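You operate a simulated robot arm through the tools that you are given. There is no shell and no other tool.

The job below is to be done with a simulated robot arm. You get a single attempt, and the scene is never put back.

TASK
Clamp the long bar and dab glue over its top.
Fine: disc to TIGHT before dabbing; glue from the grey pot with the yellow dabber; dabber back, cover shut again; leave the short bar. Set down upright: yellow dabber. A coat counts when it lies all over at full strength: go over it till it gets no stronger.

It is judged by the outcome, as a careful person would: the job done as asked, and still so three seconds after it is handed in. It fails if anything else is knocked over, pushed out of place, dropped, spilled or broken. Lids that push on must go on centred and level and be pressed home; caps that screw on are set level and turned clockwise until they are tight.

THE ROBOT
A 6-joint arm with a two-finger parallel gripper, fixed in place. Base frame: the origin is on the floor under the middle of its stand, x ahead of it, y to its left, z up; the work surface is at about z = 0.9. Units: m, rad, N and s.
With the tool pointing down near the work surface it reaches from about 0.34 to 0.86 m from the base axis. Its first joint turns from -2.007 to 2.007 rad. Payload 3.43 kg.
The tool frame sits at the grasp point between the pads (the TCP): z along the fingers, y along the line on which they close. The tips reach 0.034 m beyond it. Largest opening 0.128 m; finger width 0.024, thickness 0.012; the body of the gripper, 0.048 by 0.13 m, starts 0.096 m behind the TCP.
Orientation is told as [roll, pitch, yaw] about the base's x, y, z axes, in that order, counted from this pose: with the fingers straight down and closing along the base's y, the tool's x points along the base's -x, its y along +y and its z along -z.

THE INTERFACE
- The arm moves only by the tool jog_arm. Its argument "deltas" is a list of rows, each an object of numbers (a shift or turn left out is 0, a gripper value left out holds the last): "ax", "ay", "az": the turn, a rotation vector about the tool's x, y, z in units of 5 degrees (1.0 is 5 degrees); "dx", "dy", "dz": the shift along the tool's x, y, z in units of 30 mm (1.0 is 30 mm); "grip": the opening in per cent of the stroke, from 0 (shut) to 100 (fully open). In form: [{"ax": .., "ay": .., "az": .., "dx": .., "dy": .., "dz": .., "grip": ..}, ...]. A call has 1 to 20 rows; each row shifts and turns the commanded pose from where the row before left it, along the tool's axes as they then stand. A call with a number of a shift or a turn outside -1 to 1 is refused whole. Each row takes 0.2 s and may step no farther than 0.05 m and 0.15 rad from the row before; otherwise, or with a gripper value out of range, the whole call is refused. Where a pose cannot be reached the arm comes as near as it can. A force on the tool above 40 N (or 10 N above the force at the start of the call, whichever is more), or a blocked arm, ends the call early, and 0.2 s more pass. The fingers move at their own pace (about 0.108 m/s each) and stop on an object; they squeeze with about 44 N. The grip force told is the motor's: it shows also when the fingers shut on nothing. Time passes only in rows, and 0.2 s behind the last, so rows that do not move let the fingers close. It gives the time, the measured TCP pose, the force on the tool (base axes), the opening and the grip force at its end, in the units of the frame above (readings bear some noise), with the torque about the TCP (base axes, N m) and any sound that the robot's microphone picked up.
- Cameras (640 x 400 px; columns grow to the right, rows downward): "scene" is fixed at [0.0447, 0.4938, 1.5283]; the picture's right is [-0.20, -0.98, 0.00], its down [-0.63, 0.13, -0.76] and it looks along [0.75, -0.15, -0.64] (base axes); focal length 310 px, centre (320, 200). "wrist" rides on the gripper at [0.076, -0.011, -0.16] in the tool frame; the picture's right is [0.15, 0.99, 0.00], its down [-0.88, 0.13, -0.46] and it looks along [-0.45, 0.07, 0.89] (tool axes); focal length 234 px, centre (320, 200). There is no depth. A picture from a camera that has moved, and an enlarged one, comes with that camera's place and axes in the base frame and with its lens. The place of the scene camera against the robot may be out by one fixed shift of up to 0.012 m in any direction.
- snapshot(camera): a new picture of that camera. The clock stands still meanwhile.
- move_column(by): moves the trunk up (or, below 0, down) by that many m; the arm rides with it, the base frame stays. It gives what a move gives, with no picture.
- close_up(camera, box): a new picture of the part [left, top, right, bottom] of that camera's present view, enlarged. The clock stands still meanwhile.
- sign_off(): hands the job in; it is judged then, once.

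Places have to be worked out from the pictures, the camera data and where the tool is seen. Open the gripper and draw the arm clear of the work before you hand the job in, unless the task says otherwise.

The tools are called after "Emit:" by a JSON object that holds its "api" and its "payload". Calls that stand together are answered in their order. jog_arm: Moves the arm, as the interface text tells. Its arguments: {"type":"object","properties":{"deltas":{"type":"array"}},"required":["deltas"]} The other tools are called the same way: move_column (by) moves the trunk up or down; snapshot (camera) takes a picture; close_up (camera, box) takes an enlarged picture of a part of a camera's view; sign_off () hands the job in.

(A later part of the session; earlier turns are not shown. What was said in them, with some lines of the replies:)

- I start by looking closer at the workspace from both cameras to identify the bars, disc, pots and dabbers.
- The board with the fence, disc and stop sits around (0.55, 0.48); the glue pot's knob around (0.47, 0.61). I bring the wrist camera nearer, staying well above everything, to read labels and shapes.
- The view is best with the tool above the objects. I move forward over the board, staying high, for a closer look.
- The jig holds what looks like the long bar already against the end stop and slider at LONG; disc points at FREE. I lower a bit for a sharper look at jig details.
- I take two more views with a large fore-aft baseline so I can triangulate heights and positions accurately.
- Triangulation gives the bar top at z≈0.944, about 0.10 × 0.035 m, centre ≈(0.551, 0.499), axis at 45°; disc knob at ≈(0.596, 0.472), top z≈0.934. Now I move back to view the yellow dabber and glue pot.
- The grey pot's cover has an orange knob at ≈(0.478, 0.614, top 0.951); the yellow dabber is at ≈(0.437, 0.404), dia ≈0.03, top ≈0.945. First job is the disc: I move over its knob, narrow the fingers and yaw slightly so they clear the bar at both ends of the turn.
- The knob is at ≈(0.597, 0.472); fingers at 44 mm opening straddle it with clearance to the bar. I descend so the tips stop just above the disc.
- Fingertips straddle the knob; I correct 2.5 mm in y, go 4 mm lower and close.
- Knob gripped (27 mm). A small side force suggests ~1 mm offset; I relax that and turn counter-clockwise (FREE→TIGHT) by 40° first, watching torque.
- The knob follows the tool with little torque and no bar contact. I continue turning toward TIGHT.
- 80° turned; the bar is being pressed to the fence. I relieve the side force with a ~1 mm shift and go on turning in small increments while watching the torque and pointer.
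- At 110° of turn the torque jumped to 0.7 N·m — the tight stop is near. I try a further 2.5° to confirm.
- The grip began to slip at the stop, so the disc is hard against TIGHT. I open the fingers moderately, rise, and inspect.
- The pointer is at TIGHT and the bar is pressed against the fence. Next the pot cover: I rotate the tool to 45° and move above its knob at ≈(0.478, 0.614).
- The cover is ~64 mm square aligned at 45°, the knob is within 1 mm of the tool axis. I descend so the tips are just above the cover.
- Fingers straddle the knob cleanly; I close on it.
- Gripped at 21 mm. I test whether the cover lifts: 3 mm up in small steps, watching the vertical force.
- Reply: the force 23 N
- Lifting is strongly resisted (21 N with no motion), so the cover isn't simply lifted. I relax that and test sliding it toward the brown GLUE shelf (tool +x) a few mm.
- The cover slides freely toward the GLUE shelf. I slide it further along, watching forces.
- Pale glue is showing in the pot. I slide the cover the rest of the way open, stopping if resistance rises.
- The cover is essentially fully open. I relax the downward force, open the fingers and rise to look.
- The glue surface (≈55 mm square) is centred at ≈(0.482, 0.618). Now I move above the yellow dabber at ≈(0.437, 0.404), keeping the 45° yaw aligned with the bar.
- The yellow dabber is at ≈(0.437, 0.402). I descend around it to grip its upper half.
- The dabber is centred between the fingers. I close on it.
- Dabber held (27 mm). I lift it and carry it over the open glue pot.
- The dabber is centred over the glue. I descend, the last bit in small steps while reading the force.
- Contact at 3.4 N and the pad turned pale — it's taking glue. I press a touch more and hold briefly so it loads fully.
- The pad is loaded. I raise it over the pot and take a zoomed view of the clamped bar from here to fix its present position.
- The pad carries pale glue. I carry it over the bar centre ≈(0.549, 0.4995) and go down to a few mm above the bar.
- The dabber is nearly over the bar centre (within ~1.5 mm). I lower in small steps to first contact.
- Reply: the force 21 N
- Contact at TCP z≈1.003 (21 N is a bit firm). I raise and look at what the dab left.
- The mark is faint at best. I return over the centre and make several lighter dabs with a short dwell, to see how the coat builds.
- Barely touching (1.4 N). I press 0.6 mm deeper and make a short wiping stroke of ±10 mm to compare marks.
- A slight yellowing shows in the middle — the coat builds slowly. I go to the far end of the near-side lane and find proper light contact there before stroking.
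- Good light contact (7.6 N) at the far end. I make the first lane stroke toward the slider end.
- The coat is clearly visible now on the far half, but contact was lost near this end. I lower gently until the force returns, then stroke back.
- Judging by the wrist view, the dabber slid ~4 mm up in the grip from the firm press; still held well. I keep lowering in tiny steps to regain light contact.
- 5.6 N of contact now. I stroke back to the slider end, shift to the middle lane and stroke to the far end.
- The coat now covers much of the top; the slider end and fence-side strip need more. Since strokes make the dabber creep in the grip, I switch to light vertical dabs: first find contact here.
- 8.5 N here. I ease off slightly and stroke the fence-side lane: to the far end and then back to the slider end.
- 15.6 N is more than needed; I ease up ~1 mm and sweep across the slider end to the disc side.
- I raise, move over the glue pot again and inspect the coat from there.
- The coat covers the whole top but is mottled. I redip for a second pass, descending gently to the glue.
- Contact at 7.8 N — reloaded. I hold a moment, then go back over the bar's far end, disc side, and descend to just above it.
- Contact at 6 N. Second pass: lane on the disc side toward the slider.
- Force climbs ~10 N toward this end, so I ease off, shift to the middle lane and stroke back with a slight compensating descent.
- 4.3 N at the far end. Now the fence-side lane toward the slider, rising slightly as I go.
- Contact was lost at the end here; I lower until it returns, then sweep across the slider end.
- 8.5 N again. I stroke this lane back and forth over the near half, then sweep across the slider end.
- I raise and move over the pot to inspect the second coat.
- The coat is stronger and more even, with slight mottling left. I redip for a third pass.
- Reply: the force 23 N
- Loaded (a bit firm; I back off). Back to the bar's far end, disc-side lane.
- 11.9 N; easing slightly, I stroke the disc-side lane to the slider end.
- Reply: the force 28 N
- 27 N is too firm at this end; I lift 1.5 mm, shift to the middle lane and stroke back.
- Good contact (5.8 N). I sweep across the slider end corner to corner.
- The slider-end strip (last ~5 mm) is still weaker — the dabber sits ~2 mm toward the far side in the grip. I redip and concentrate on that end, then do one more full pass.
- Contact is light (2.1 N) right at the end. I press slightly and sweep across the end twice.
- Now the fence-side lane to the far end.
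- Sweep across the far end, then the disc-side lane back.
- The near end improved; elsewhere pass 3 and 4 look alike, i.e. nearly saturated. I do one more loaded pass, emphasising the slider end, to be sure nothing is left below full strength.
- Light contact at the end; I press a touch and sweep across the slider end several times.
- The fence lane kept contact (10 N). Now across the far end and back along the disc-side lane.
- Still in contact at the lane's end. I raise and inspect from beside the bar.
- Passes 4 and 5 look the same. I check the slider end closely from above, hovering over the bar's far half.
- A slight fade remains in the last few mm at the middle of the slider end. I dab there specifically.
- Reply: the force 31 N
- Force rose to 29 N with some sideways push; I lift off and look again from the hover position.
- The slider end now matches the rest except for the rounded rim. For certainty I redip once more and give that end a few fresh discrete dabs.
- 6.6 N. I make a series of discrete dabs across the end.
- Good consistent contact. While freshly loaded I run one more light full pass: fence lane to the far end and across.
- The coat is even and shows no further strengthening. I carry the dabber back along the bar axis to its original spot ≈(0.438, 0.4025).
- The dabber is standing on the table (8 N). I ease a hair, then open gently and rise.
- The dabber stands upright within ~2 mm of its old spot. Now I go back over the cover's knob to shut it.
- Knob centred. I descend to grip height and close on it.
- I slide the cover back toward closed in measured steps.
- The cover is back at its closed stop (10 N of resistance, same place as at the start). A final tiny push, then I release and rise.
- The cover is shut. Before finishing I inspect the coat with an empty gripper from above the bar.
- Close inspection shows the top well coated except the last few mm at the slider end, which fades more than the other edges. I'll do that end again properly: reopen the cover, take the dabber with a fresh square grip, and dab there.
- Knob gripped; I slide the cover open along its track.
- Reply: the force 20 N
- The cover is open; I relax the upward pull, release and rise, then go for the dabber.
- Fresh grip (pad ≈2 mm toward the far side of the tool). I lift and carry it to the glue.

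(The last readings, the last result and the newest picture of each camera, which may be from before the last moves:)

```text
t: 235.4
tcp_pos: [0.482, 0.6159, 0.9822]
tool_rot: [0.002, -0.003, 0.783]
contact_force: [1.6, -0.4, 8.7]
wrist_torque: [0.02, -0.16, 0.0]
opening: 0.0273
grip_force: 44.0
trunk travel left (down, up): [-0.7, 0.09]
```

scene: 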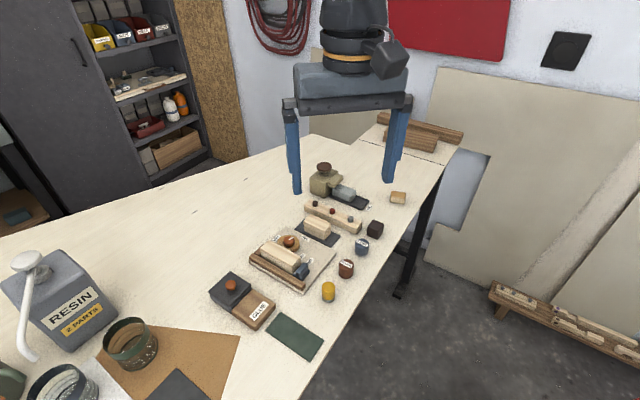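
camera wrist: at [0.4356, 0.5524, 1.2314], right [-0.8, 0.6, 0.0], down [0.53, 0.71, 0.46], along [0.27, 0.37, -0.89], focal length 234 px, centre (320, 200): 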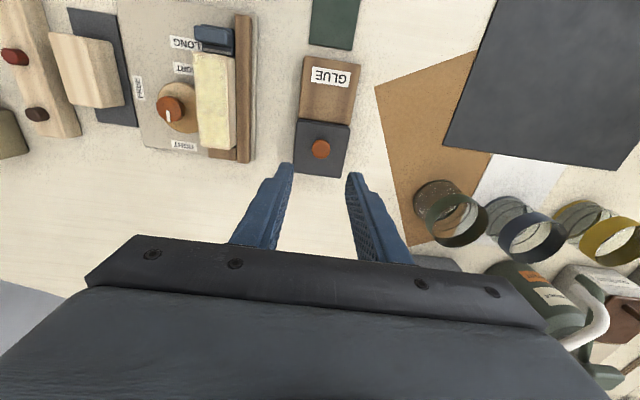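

Loaded (8.7 N). I carry it to the slider end, pad centred ~4 mm inside the edge, and lower to just above.

Emit:
{"api": "jog_arm", "payload": {"deltas": [{"dz": -0.02}, {}, {"dz": -0.3}, {"dz": -0.8}, {"dz": -0.8}, {"dz": -0.5}, {"dx": 0.55, "dy": -0.792}, {"dx": 0.55, "dy": -0.792}, {"dx": 0.55, "dy": -0.792}, {"dx": 0.55, "dy": -0.792}, {"dx": 0.55, "dy": -0.792}, {"dz": 0.8}, {"dz": 0.7}, {}]}}

Emit:
{"api": "close_up", "payload": {"camera": "wrist", "box": [260, 100, 380, 220]}}

Emit:
{"api": "close_up", "payload": {"camera": "scene", "box": [270, 230, 330, 280]}}

```text
t: 238.4
tcp_pos: [0.5068, 0.4742, 1.0096]
tool_rot: [-0.002, 0.0, 0.784]
contact_force: [-1.0, -0.2, -1.0]
wrist_torque: [0.0, 0.0, -0.01]
opening: 0.0276
grip_force: 44.1
trunk travel left (down, up): [-0.7, 0.09]
```

```text
3.33 times, centred on (320, 160) of wrist
camera zoom: at [0.4607, 0.4112, 1.1683], right [-0.8, 0.6, 0.0], down [0.53, 0.71, 0.46], along [0.27, 0.37, -0.89], focal length 781 px, centre (320, 333)
```

zoom: 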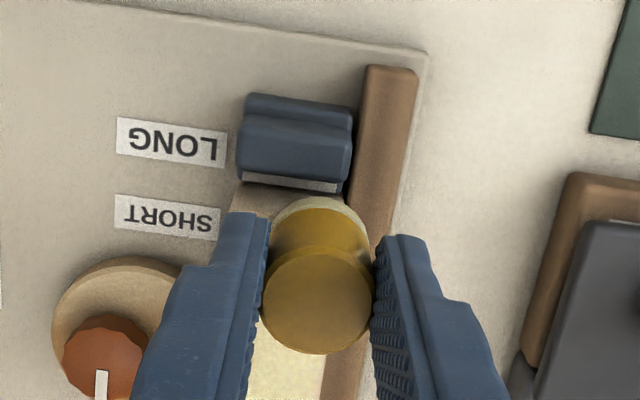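

```text
8.00 times, centred on (300, 255) of scene
camera zoom: at [0.0447, 0.4938, 1.5283], right [-0.2, -0.98, 0.0], down [-0.63, 0.13, -0.76], along [0.75, -0.15, -0.64], focal length 2481 px, centre (480, -240)
```

zoom: 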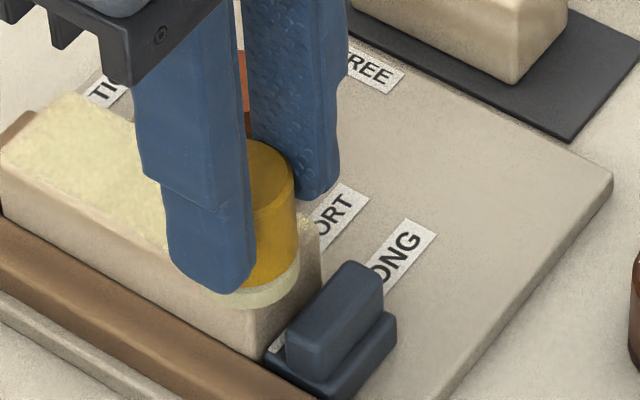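

The uncoated-looking strip at the slider end is visible beside the pad. I lower to light contact here.

Emit:
{"api": "jog_arm", "payload": {"deltas": [{"dz": 0.08}, {"dz": 0.05}, {"dz": 0.03}, {}]}}

```text
t: 239.4
tcp_pos: [0.5075, 0.4722, 1.0065]
tool_rot: [0.0, -0.002, 0.785]
contact_force: [-2.2, 0.2, 24.6]
wrist_torque: [0.13, 0.0, 0.02]
opening: 0.0275
grip_force: 43.6
trunk travel left (down, up): [-0.7, 0.09]
```

24 N — a little firm. I continue with lighter dabs across the end.

Emit:
{"api": "jog_arm", "payload": {"deltas": [{"dz": -0.14, "dy": 0.08}, {"dz": 0.1}, {}, {"dz": -0.1, "dy": -0.22}, {"dz": 0.1}, {}, {"dz": -0.1, "dy": -0.22}, {"dz": 0.1}, {}, {"dz": -0.1, "dy": -0.22}, {"dz": 0.1}, {}]}}

```text
t: 242.0
tcp_pos: [0.5203, 0.4602, 1.0051]
tool_rot: [0.001, -0.003, 0.784]
contact_force: [-1.2, -2.3, 15.8]
wrist_torque: [-0.04, -0.02, -0.03]
opening: 0.0273
grip_force: 43.8
trunk travel left (down, up): [-0.7, 0.09]
```

Emit:
{"api": "jog_arm", "payload": {"deltas": [{"dz": -0.12, "dx": 0.07}, {"dz": 0.1}, {}, {"dz": -0.1, "dy": 0.22}, {"dz": 0.1}, {}, {"dz": -0.1, "dy": 0.22}, {"dz": 0.1}, {}, {"dz": -0.1, "dy": 0.22}, {"dz": 0.1}, {}]}}

```text
t: 244.6
tcp_pos: [0.5033, 0.4733, 1.0055]
tool_rot: [0.0, -0.002, 0.785]
contact_force: [-1.7, -1.7, 11.9]
wrist_torque: [-0.1, 0.01, -0.01]
opening: 0.0279
grip_force: 43.6
trunk travel left (down, up): [-0.7, 0.09]
```

Now I lift and look at the end from the hover position.

Emit:
{"api": "jog_arm", "payload": {"deltas": [{"dz": -0.2}, {"dz": -0.6}, {"dz": -0.6}, {"dx": -0.9, "dy": -0.1}, {"dx": -0.9, "dy": -0.1}, {"dx": -0.9, "dy": -0.1}, {}]}}

Emit:
{"api": "close_up", "payload": {"camera": "wrist", "box": [260, 40, 380, 170]}}

Emit:
{"api": "close_up", "payload": {"camera": "scene", "box": [292, 248, 316, 270]}}

```text
t: 246.2
tcp_pos: [0.5673, 0.5239, 1.0468]
tool_rot: [0.0, 0.001, 0.783]
contact_force: [0.4, 0.4, -0.3]
wrist_torque: [0.01, -0.01, -0.01]
opening: 0.0276
grip_force: 43.3
trunk travel left (down, up): [-0.7, 0.09]
```

```text
3.08 times, centred on (320, 105) of wrist
camera zoom: at [0.5217, 0.4617, 1.2069], right [-0.8, 0.6, 0.0], down [0.53, 0.71, 0.46], along [0.27, 0.37, -0.89], focal length 720 px, centre (320, 492)
```

zoom: 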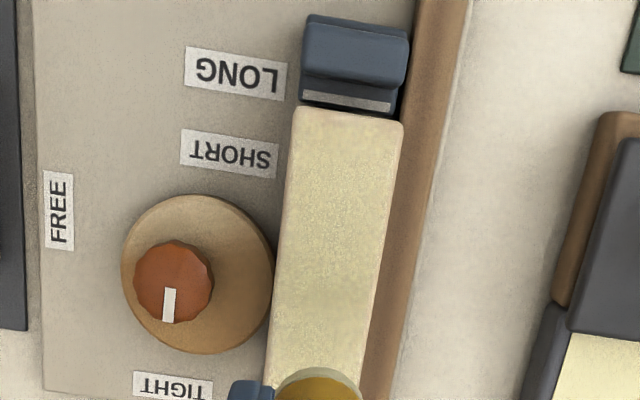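

```text
16.00 times, centred on (304, 259) of scene
camera zoom: at [0.0447, 0.4938, 1.5283], right [-0.2, -0.98, 0.0], down [-0.63, 0.13, -0.76], along [0.75, -0.15, -0.64], focal length 4961 px, centre (576, -744)
```

zoom: 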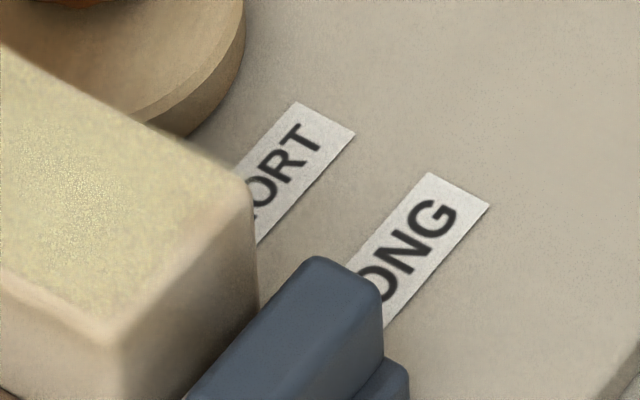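

Emit:
{"api": "close_up", "payload": {"camera": "wrist", "box": [310, 68, 348, 96]}}

Emit:
{"api": "close_up", "payload": {"camera": "wrist", "box": [300, 100, 345, 135]}}

```text
14.29 times, centred on (329, 82) of wrist
camera zoom: at [0.5217, 0.4617, 1.2069], right [-0.8, 0.6, 0.0], down [0.53, 0.71, 0.46], along [0.27, 0.37, -0.89], focal length 3345 px, centre (191, 1886)
```

zoom: 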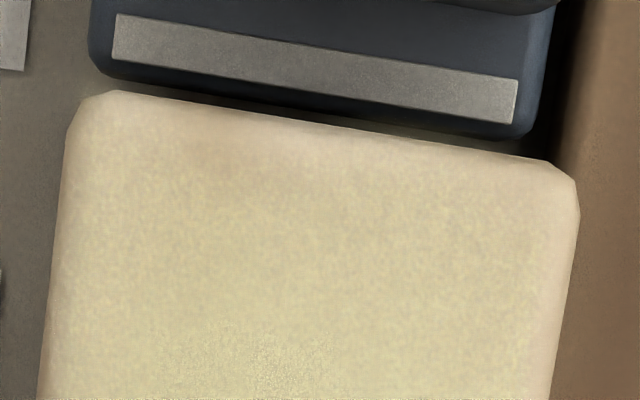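

```text
11.43 times, centred on (322, 118) of wrist
camera zoom: at [0.5217, 0.4617, 1.2069], right [-0.8, 0.6, 0.0], down [0.53, 0.71, 0.46], along [0.27, 0.37, -0.89], focal length 2676 px, centre (291, 1143)
```

zoom: 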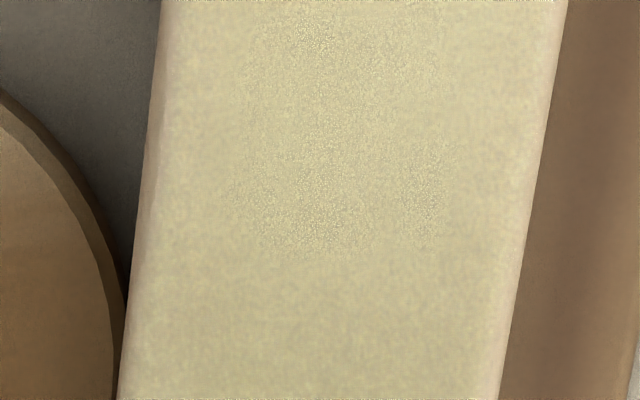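

The end is now close to the other edges. With the pad still loaded I add short strokes running off the slider end in four lanes.

Emit:
{"api": "jog_arm", "payload": {"deltas": [{"dx": 0.73, "dy": 0.08}, {"dx": 0.73, "dy": 0.08}, {"dx": 0.72, "dy": 0.08}, {"dz": 0.8}, {"dz": 0.5}, {"dz": 0.06}, {}]}}

```text
t: 247.8
tcp_pos: [0.5169, 0.4815, 1.0056]
tool_rot: [0.001, 0.002, 0.783]
contact_force: [-0.4, 0.5, 2.9]
wrist_torque: [-0.03, 0.01, 0.0]
opening: 0.0275
grip_force: 44.1
trunk travel left (down, up): [-0.7, 0.09]
```

Emit:
{"api": "jog_arm", "payload": {"deltas": [{"dz": 0.02, "dy": 0.05}, {"dx": 0.2}, {"dx": 0.2}, {"dx": 0.2}, {"dz": -0.1}, {"dx": -0.6, "dy": -0.22}, {"dz": 0.1}, {"dx": 0.2}, {"dx": 0.2}, {"dx": 0.2}, {"dz": -0.1}, {"dx": -0.6, "dy": -0.22}, {"dz": 0.1}, {"dx": 0.2}, {"dx": 0.2}, {"dx": 0.2}, {}]}}

```text
t: 251.4
tcp_pos: [0.5107, 0.4624, 1.0059]
tool_rot: [0.001, 0.0, 0.783]
contact_force: [0.5, -0.5, 0.2]
wrist_torque: [-0.02, 0.03, 0.0]
opening: 0.0274
grip_force: 44.0
trunk travel left (down, up): [-0.7, 0.09]
```

Emit:
{"api": "jog_arm", "payload": {"deltas": [{"dx": -0.3}, {"dz": 0.03}, {}]}}

```text
t: 252.2
tcp_pos: [0.5171, 0.4687, 1.0062]
tool_rot: [-0.001, 0.0, 0.785]
contact_force: [-2.9, -0.5, 8.2]
wrist_torque: [-0.02, 0.07, -0.02]
opening: 0.0276
grip_force: 43.9
trunk travel left (down, up): [-0.7, 0.09]
```

Emit:
{"api": "jog_arm", "payload": {"deltas": [{"dx": 0.12}, {"dx": 0.12}, {"dy": 0.12}, {"dy": 0.12}, {"dy": 0.1}, {}, {"dy": -0.15}, {"dy": -0.15}, {"dy": -0.15}, {"dy": -0.15}, {"dy": -0.08}, {}, {"dx": -0.25}, {"dx": 0.25}, {}]}}

```text
t: 255.4
tcp_pos: [0.5222, 0.4556, 1.0063]
tool_rot: [0.0, 0.0, 0.783]
contact_force: [0.9, 0.2, 6.8]
wrist_torque: [0.09, -0.14, -0.01]
opening: 0.0275
grip_force: 44.4
trunk travel left (down, up): [-0.7, 0.09]
```

Contact is good. I run one more set of full-length lanes with this squarer grip.

Emit:
{"api": "jog_arm", "payload": {"deltas": [{"dy": 0.14}, {"dx": -0.25}, {"dx": -0.25}, {"dx": -0.25}, {"dx": -0.25}, {"dx": -0.25}, {"dx": -0.25}, {"dx": -0.25}, {"dx": -0.25}, {"dx": -0.25}, {"dx": -0.25}, {"dx": -0.25}, {"dx": -0.25}, {"dx": -0.1}, {}]}}

```text
t: 258.6
tcp_pos: [0.5828, 0.5236, 1.0064]
tool_rot: [-0.001, 0.0, 0.784]
contact_force: [-1.5, -0.8, 8.5]
wrist_torque: [-0.04, 0.09, 0.0]
opening: 0.0277
grip_force: 43.8
trunk travel left (down, up): [-0.7, 0.09]
```

Emit:
{"api": "jog_arm", "payload": {"deltas": [{"dy": 0.15}, {"dy": 0.17}, {"dx": 0.25}, {"dx": 0.25}, {"dx": 0.25}, {"dx": 0.25}, {"dx": 0.25}, {"dx": 0.25}, {"dx": 0.25}, {"dx": 0.25}, {"dx": 0.25}, {"dx": 0.25}, {"dx": 0.25}, {"dx": 0.25}, {"dx": 0.15}, {}]}}

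```text
t: 262.0
tcp_pos: [0.5108, 0.464, 1.0052]
tool_rot: [0.0, 0.001, 0.785]
contact_force: [2.0, 3.1, 12.2]
wrist_torque: [0.25, -0.18, -0.02]
opening: 0.0275
grip_force: 44.1
trunk travel left (down, up): [-0.7, 0.09]
```

Emit:
{"api": "jog_arm", "payload": {"deltas": [{"dy": 0.15}, {"dy": 0.17}, {"dx": -0.25}, {"dx": -0.25}, {"dx": -0.25}, {"dx": -0.25}, {"dx": -0.25}, {"dx": -0.25}, {"dx": -0.25}, {"dx": -0.25}, {"dx": -0.25}, {"dx": -0.25}, {"dx": -0.25}, {"dx": -0.25}, {"dx": -0.05}, {}]}}

Emit:
{"api": "jog_arm", "payload": {"deltas": [{"dz": -0.2}, {"dz": -0.6}, {"dz": -0.6}, {}]}}

Emit:
{"api": "close_up", "payload": {"camera": "wrist", "box": [260, 30, 380, 170]}}

Emit:
{"api": "close_up", "payload": {"camera": "scene", "box": [292, 248, 316, 270]}}

Emit:
{"api": "close_up", "payload": {"camera": "scene", "box": [255, 225, 315, 275]}}

```text
t: 265.4
tcp_pos: [0.5686, 0.5368, 1.0059]
tool_rot: [0.0, -0.001, 0.783]
contact_force: [-1.2, -0.7, 2.2]
wrist_torque: [0.03, 0.02, 0.02]
opening: 0.0273
grip_force: 43.9
trunk travel left (down, up): [-0.7, 0.09]
```

```text
t: 266.4
tcp_pos: [0.5686, 0.536, 1.046]
tool_rot: [0.0, -0.001, 0.782]
contact_force: [0.0, 0.2, 0.5]
wrist_torque: [0.0, 0.0, -0.01]
opening: 0.0276
grip_force: 44.3
trunk travel left (down, up): [-0.7, 0.09]
```

```text
2.86 times, centred on (320, 100) of wrist
camera zoom: at [0.5222, 0.4747, 1.2066], right [-0.8, 0.6, 0.0], down [0.53, 0.71, 0.46], along [0.27, 0.36, -0.89], focal length 669 px, centre (320, 486)
```

zoom: 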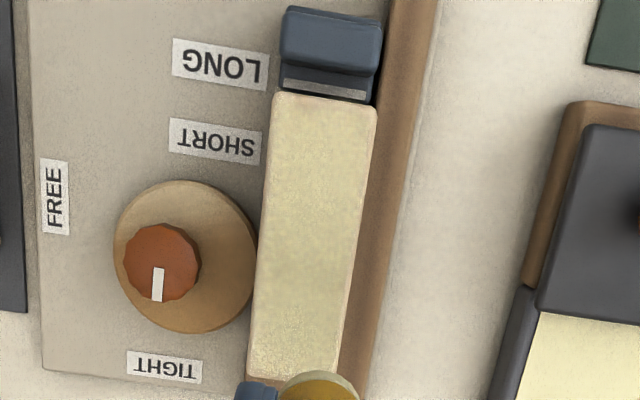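

```text
16.00 times, centred on (304, 259) of scene
camera zoom: at [0.0447, 0.4938, 1.5283], right [-0.2, -0.98, 0.0], down [-0.63, 0.13, -0.76], along [0.75, -0.15, -0.64], focal length 4961 px, centre (576, -744)
```

zoom: 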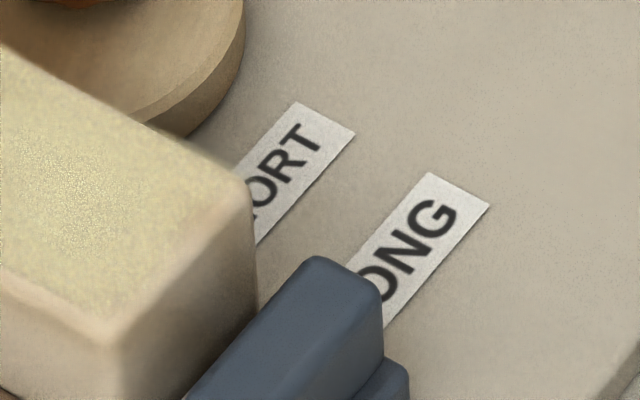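

```text
8.00 times, centred on (285, 250) of scene
camera zoom: at [0.0447, 0.4938, 1.5283], right [-0.2, -0.98, 0.0], down [-0.63, 0.13, -0.76], along [0.75, -0.15, -0.64], focal length 2481 px, centre (600, -200)
```

zoom: 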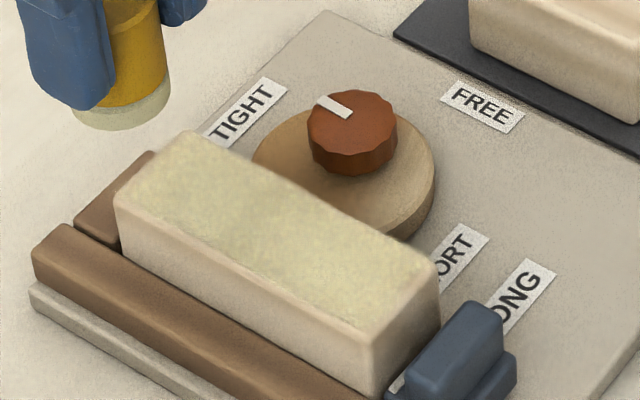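

The coat now reaches the rim evenly everywhere. I return the dabber to its spot.

Emit:
{"api": "jog_arm", "payload": {"deltas": [{"dx": 0.898, "dy": -0.01}, {"dx": 0.898, "dy": -0.01}, {"dx": 0.898, "dy": -0.01}, {"dx": 0.898, "dy": -0.01}, {"dx": 0.898, "dy": -0.01}, {"dx": 0.898, "dy": -0.01}, {"dx": 0.898, "dy": -0.01}, {}, {"dz": 0.8}, {"dz": 0.8}, {"dz": 0.7}, {}]}}

Emit:
{"api": "close_up", "payload": {"camera": "wrist", "box": [260, 100, 380, 220]}}

Emit:
{"api": "close_up", "payload": {"camera": "scene", "box": [290, 240, 370, 310]}}

```text
t: 269.0
tcp_pos: [0.4356, 0.3999, 0.9793]
tool_rot: [0.001, 0.0, 0.785]
contact_force: [0.0, 0.1, -0.5]
wrist_torque: [0.02, 0.01, -0.01]
opening: 0.0276
grip_force: 44.3
trunk travel left (down, up): [-0.7, 0.09]
```

```text
3.33 times, centred on (320, 160) of wrist
camera zoom: at [0.3893, 0.3388, 1.1394], right [-0.8, 0.6, 0.0], down [0.53, 0.71, 0.46], along [0.27, 0.37, -0.89], focal length 781 px, centre (320, 333)
```

zoom: 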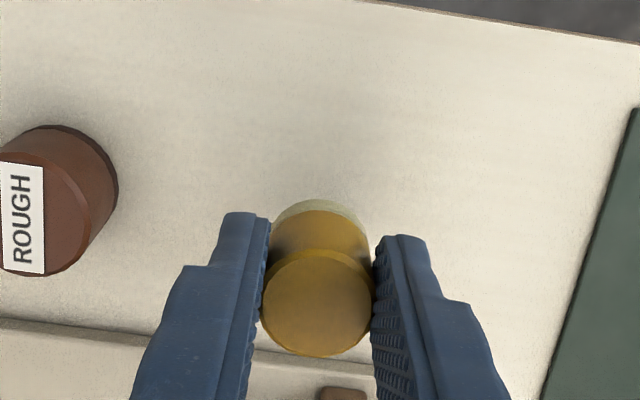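

```text
5.71 times, centred on (330, 275) of scene
camera zoom: at [0.0447, 0.4938, 1.5283], right [-0.2, -0.98, 0.0], down [-0.63, 0.13, -0.76], along [0.75, -0.15, -0.64], focal length 1772 px, centre (263, -229)
```

zoom: 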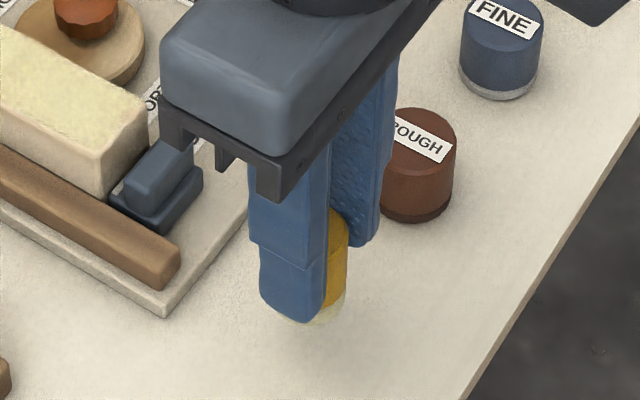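

Emit:
{"api": "jog_arm", "payload": {"deltas": [{"dx": -0.05, "dz": 0.3}, {"dz": 0.25}, {"dz": 0.1}, {"dz": 0.05}, {}]}}

```text
t: 270.2
tcp_pos: [0.4357, 0.403, 0.9574]
tool_rot: [0.001, 0.001, 0.782]
contact_force: [-0.1, 0.0, -0.7]
wrist_torque: [0.01, 0.0, 0.03]
opening: 0.0275
grip_force: 43.8
trunk travel left (down, up): [-0.7, 0.09]
```

Emit:
{"api": "jog_arm", "payload": {"deltas": [{"dz": 0.04}, {"dz": 0.03}, {}]}}

```text
t: 271.0
tcp_pos: [0.4371, 0.4029, 0.955]
tool_rot: [0.0, -0.002, 0.785]
contact_force: [0.4, 0.1, 6.8]
wrist_torque: [-0.04, -0.04, -0.03]
opening: 0.0273
grip_force: 43.8
trunk travel left (down, up): [-0.7, 0.09]
```

The dabber rests on the table (6.8 N). I release it gently and rise.

Emit:
{"api": "jog_arm", "payload": {"deltas": [{"dz": -0.01}, {}, {"grip": 30}, {}, {"grip": 42}, {}, {"dz": -0.4}, {"dz": -0.8}, {"dz": -0.9}, {"dz": -0.9}, {"dz": -0.6}, {}]}}

Emit:
{"api": "close_up", "payload": {"camera": "wrist", "box": [260, 90, 380, 210]}}

Emit:
{"api": "close_up", "payload": {"camera": "scene", "box": [300, 240, 380, 310]}}

```text
t: 273.6
tcp_pos: [0.4365, 0.4021, 1.0627]
tool_rot: [0.0, -0.001, 0.784]
contact_force: [0.0, -0.4, -0.8]
wrist_torque: [-0.01, 0.0, 0.03]
opening: 0.0535
grip_force: 0.0
trunk travel left (down, up): [-0.7, 0.09]
```

```text
3.33 times, centred on (320, 150) of wrist
camera zoom: at [0.3913, 0.3399, 1.2228], right [-0.8, 0.6, 0.0], down [0.53, 0.71, 0.46], along [0.27, 0.37, -0.89], focal length 781 px, centre (320, 367)
```

zoom: 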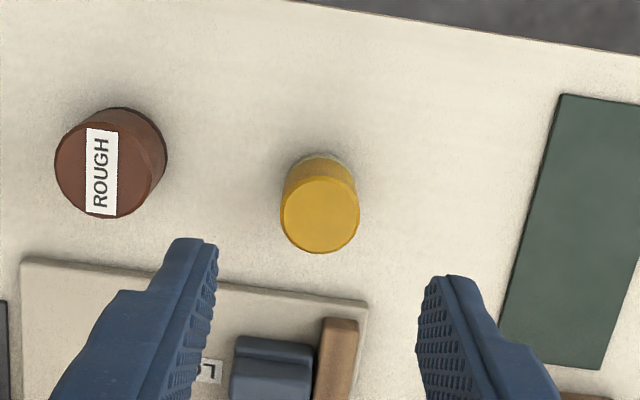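

```text
5.71 times, centred on (340, 275) of scene
camera zoom: at [0.0447, 0.4938, 1.5283], right [-0.2, -0.98, 0.0], down [-0.63, 0.13, -0.76], along [0.75, -0.15, -0.64], focal length 1772 px, centre (206, -229)
```

zoom: 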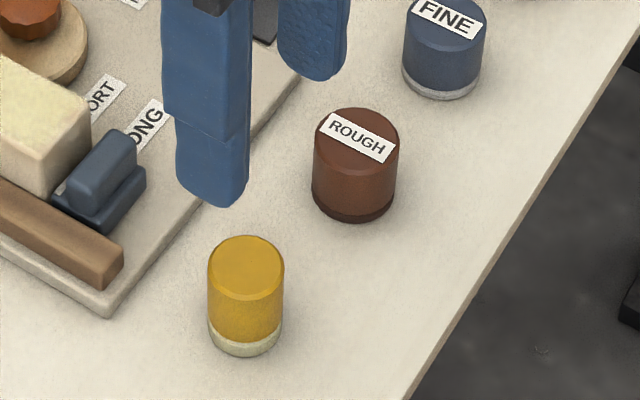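

Upright and within ~3 mm of its original place. Now I shut the cover again.

Emit:
{"api": "jog_arm", "payload": {"deltas": [{"grip": 36}, {"dx": -0.77, "dy": 0.798}, {"dx": -0.77, "dy": 0.798}, {"dx": -0.77, "dy": 0.798}, {"dx": -0.77, "dy": 0.798}, {"dx": -0.77, "dy": 0.798}, {}]}}

Emit:
{"api": "close_up", "payload": {"camera": "wrist", "box": [260, 90, 380, 220]}}

```text
t: 275.2
tcp_pos: [0.4355, 0.5689, 1.0637]
tool_rot: [0.001, -0.001, 0.784]
contact_force: [0.0, 0.4, 0.1]
wrist_torque: [-0.03, -0.02, 0.01]
opening: 0.0461
grip_force: 0.0
trunk travel left (down, up): [-0.7, 0.09]
```

```text
3.08 times, centred on (320, 155) of wrist
camera zoom: at [0.3891, 0.5078, 1.2239], right [-0.8, 0.6, 0.0], down [0.53, 0.71, 0.46], along [0.27, 0.37, -0.89], focal length 720 px, centre (320, 338)
```

zoom: 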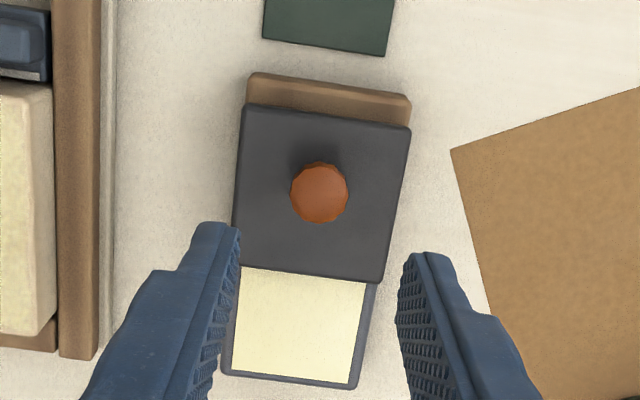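

Emit:
{"api": "jog_arm", "payload": {"deltas": [{"dz": 0.9}, {"dz": 0.9}, {"dz": 0.6}, {"dz": 0.35}, {"dz": 0.12}, {}, {"grip": 0}, {}, {}, {}]}}

```text
t: 277.4
tcp_pos: [0.4348, 0.5686, 0.9765]
tool_rot: [0.0, 0.0, 0.784]
contact_force: [-1.9, 1.9, -2.2]
wrist_torque: [0.36, -0.24, 0.02]
opening: 0.0215
grip_force: 44.7
trunk travel left (down, up): [-0.7, 0.09]
```

Gripped. I slide the cover toward closed.

Emit:
{"api": "jog_arm", "payload": {"deltas": [{"dx": -0.1}, {"dx": -0.3}, {"dx": -0.3}, {"dx": -0.3}, {"dx": -0.3}, {"dx": -0.3}, {"dx": -0.25}, {}]}}

```text
t: 279.2
tcp_pos: [0.4738, 0.6078, 0.9772]
tool_rot: [0.0, 0.001, 0.783]
contact_force: [1.1, -0.4, -6.6]
wrist_torque: [-0.84, 0.83, 0.08]
opening: 0.0214
grip_force: 45.1
trunk travel left (down, up): [-0.7, 0.09]
```

Emit:
{"api": "jog_arm", "payload": {"deltas": [{"dx": -0.1, "dz": 0.01}, {"dx": -0.1}, {"dx": -0.05}, {}]}}

Emit:
{"api": "close_up", "payload": {"camera": "scene", "box": [190, 250, 290, 330]}}

```text
t: 280.2
tcp_pos: [0.4779, 0.6126, 0.9776]
tool_rot: [0.0, 0.002, 0.783]
contact_force: [-5.4, -12.4, -0.9]
wrist_torque: [-0.01, -0.3, -0.03]
opening: 0.0215
grip_force: 45.6
trunk travel left (down, up): [-0.7, 0.09]
```

```text
5.00 times, centred on (240, 290) of scene
camera zoom: at [0.0447, 0.4938, 1.5283], right [-0.2, -0.98, 0.0], down [-0.63, 0.13, -0.76], along [0.75, -0.15, -0.64], focal length 1550 px, centre (720, -250)
```

zoom: 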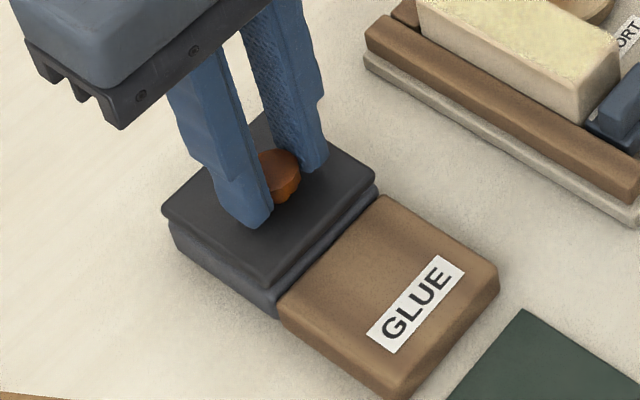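

The cover is at its closed stop again (12.6 N). I release, rise and draw the arm clear, opening the gripper.

Emit:
{"api": "jog_arm", "payload": {"deltas": [{"grip": 36}, {}, {}, {"dz": -0.4}, {"dz": -0.9}, {"dz": -0.9}, {"dz": -0.9}, {"dz": -0.9}, {"dz": -0.9}, {"dz": -0.9, "grip": 100}, {}]}}

Emit:
{"api": "snapshot", "payload": {"camera": "scene"}}

Emit:
{"api": "close_up", "payload": {"camera": "scene", "box": [190, 200, 360, 330]}}

Emit:
{"api": "snapshot", "payload": {"camera": "wrist"}}

```text
t: 282.6
tcp_pos: [0.4784, 0.6135, 1.1509]
tool_rot: [0.0, 0.001, 0.782]
contact_force: [-0.3, -1.1, 0.5]
wrist_torque: [0.01, 0.02, 0.01]
opening: 0.1277
grip_force: 0.1
trunk travel left (down, up): [-0.7, 0.09]
```

```text
taken
```

scene: 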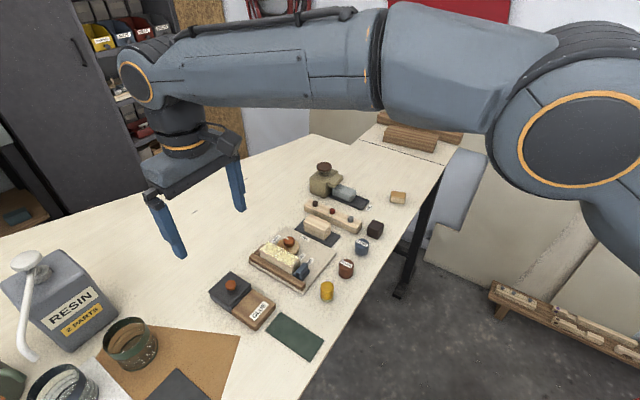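

```text
3.08 times, centred on (275, 265) of scene
camera zoom: at [0.0447, 0.4938, 1.5283], right [-0.2, -0.98, 0.0], down [-0.63, 0.13, -0.76], along [0.75, -0.15, -0.64], focal length 954 px, centre (458, 0)
```

zoom: 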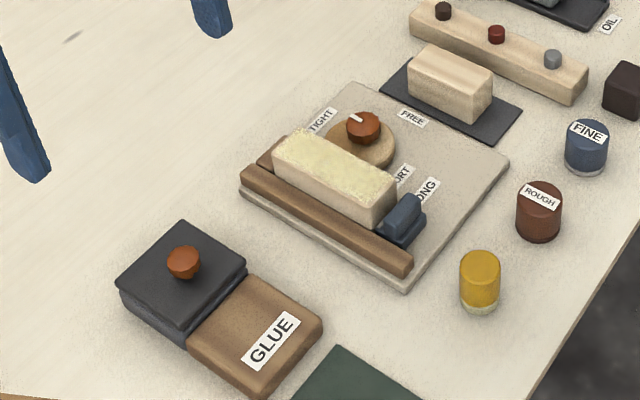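

```text
taken
camera wrist: at [0.4334, 0.551, 1.3114], right [-0.8, 0.6, 0.0], down [0.53, 0.71, 0.46], along [0.27, 0.37, -0.89], focal length 234 px, centre (320, 200)
```

wrist: 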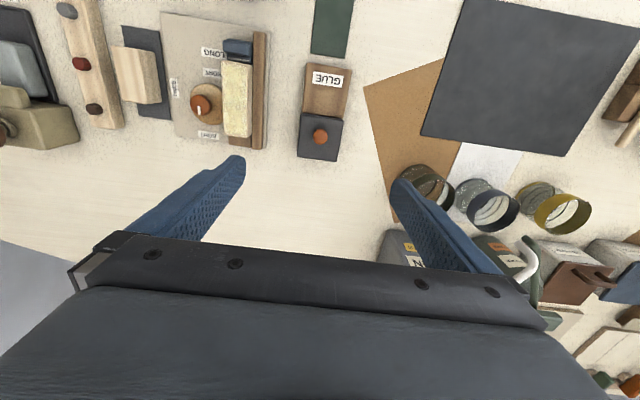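

Everything is in place: disc at TIGHT, even coat on the long bar, cover shut, dabber upright, short bar untouched. I raise the arm a little further clear and check the disc and coat one last time.

Emit:
{"api": "jog_arm", "payload": {"deltas": [{"dz": -0.9}, {"dz": -0.9}, {"dz": -0.9}, {}, {}]}}

Emit:
{"api": "close_up", "payload": {"camera": "scene", "box": [255, 225, 315, 275]}}

Emit:
{"api": "close_up", "payload": {"camera": "scene", "box": [290, 150, 420, 260]}}

```text
t: 283.8
tcp_pos: [0.4772, 0.6127, 1.2299]
tool_rot: [0.001, -0.001, 0.784]
contact_force: [0.4, 0.8, 0.2]
wrist_torque: [0.0, 0.03, 0.0]
opening: 0.1279
grip_force: 0.1
trunk travel left (down, up): [-0.7, 0.09]
```

```text
8.00 times, centred on (285, 250) of scene
camera zoom: at [0.0447, 0.4938, 1.5283], right [-0.2, -0.98, 0.0], down [-0.63, 0.13, -0.76], along [0.75, -0.15, -0.64], focal length 2481 px, centre (600, -200)
```

zoom: 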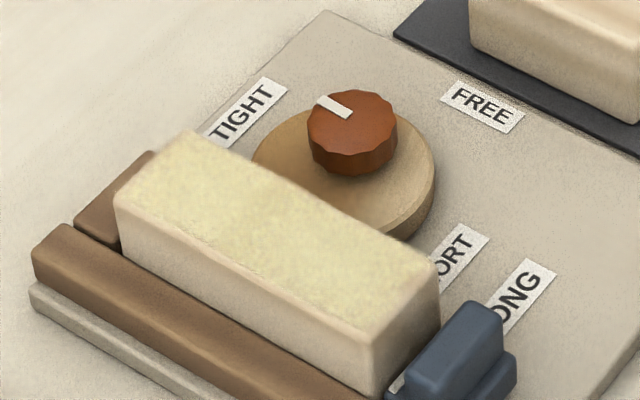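

```text
3.64 times, centred on (355, 205) of scene
camera zoom: at [0.0447, 0.4938, 1.5283], right [-0.2, -0.98, 0.0], down [-0.63, 0.13, -0.76], along [0.75, -0.15, -0.64], focal length 1128 px, centre (193, 182)
```

zoom: 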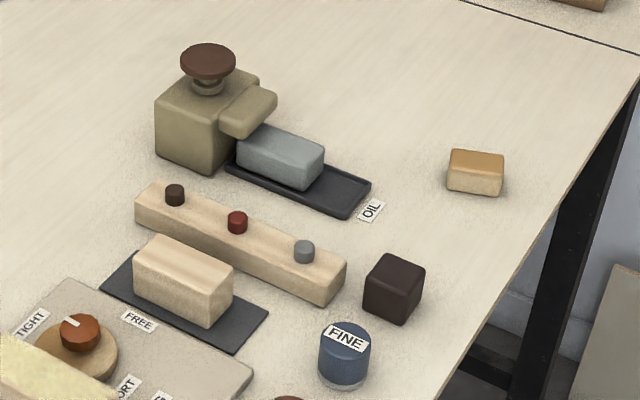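

The bar is clamped with the disc at TIGHT and its top is evenly coated. The cover is shut, the dabber stands upright in its place, nothing else has moved, and the arm is clear with the gripper open. I hand the job in.

Emit:
{"api": "sign_off", "payload": {}}

```text
The job is handed in.
```

The long bar is clamped and its top is coated with glue, and the job is handed in.

- **Clamp:** I turned the disc from FREE until it reached its stop at TIGHT, before any dabbing. The bar sits hard against the fence.
- **Coat:** I used glue from the grey pot with the yellow dabber, and went over the top until further passes looked no stronger. The slider end was still faint when I first put things away. I reopened the pot, took the dabber out again and went over that end and the whole top once more.
- **Remaining doubt:** In the last pictures the coat looks even right up to the rounded rim, though I could only judge its strength by eye.
- **Put back:** The yellow dabber stands upright within about 3 mm of where it was. The pot's cover is slid back to its closed stop.
- **Left alone:** The short bar and everything else look unmoved, and the arm is clear with the gripper open.
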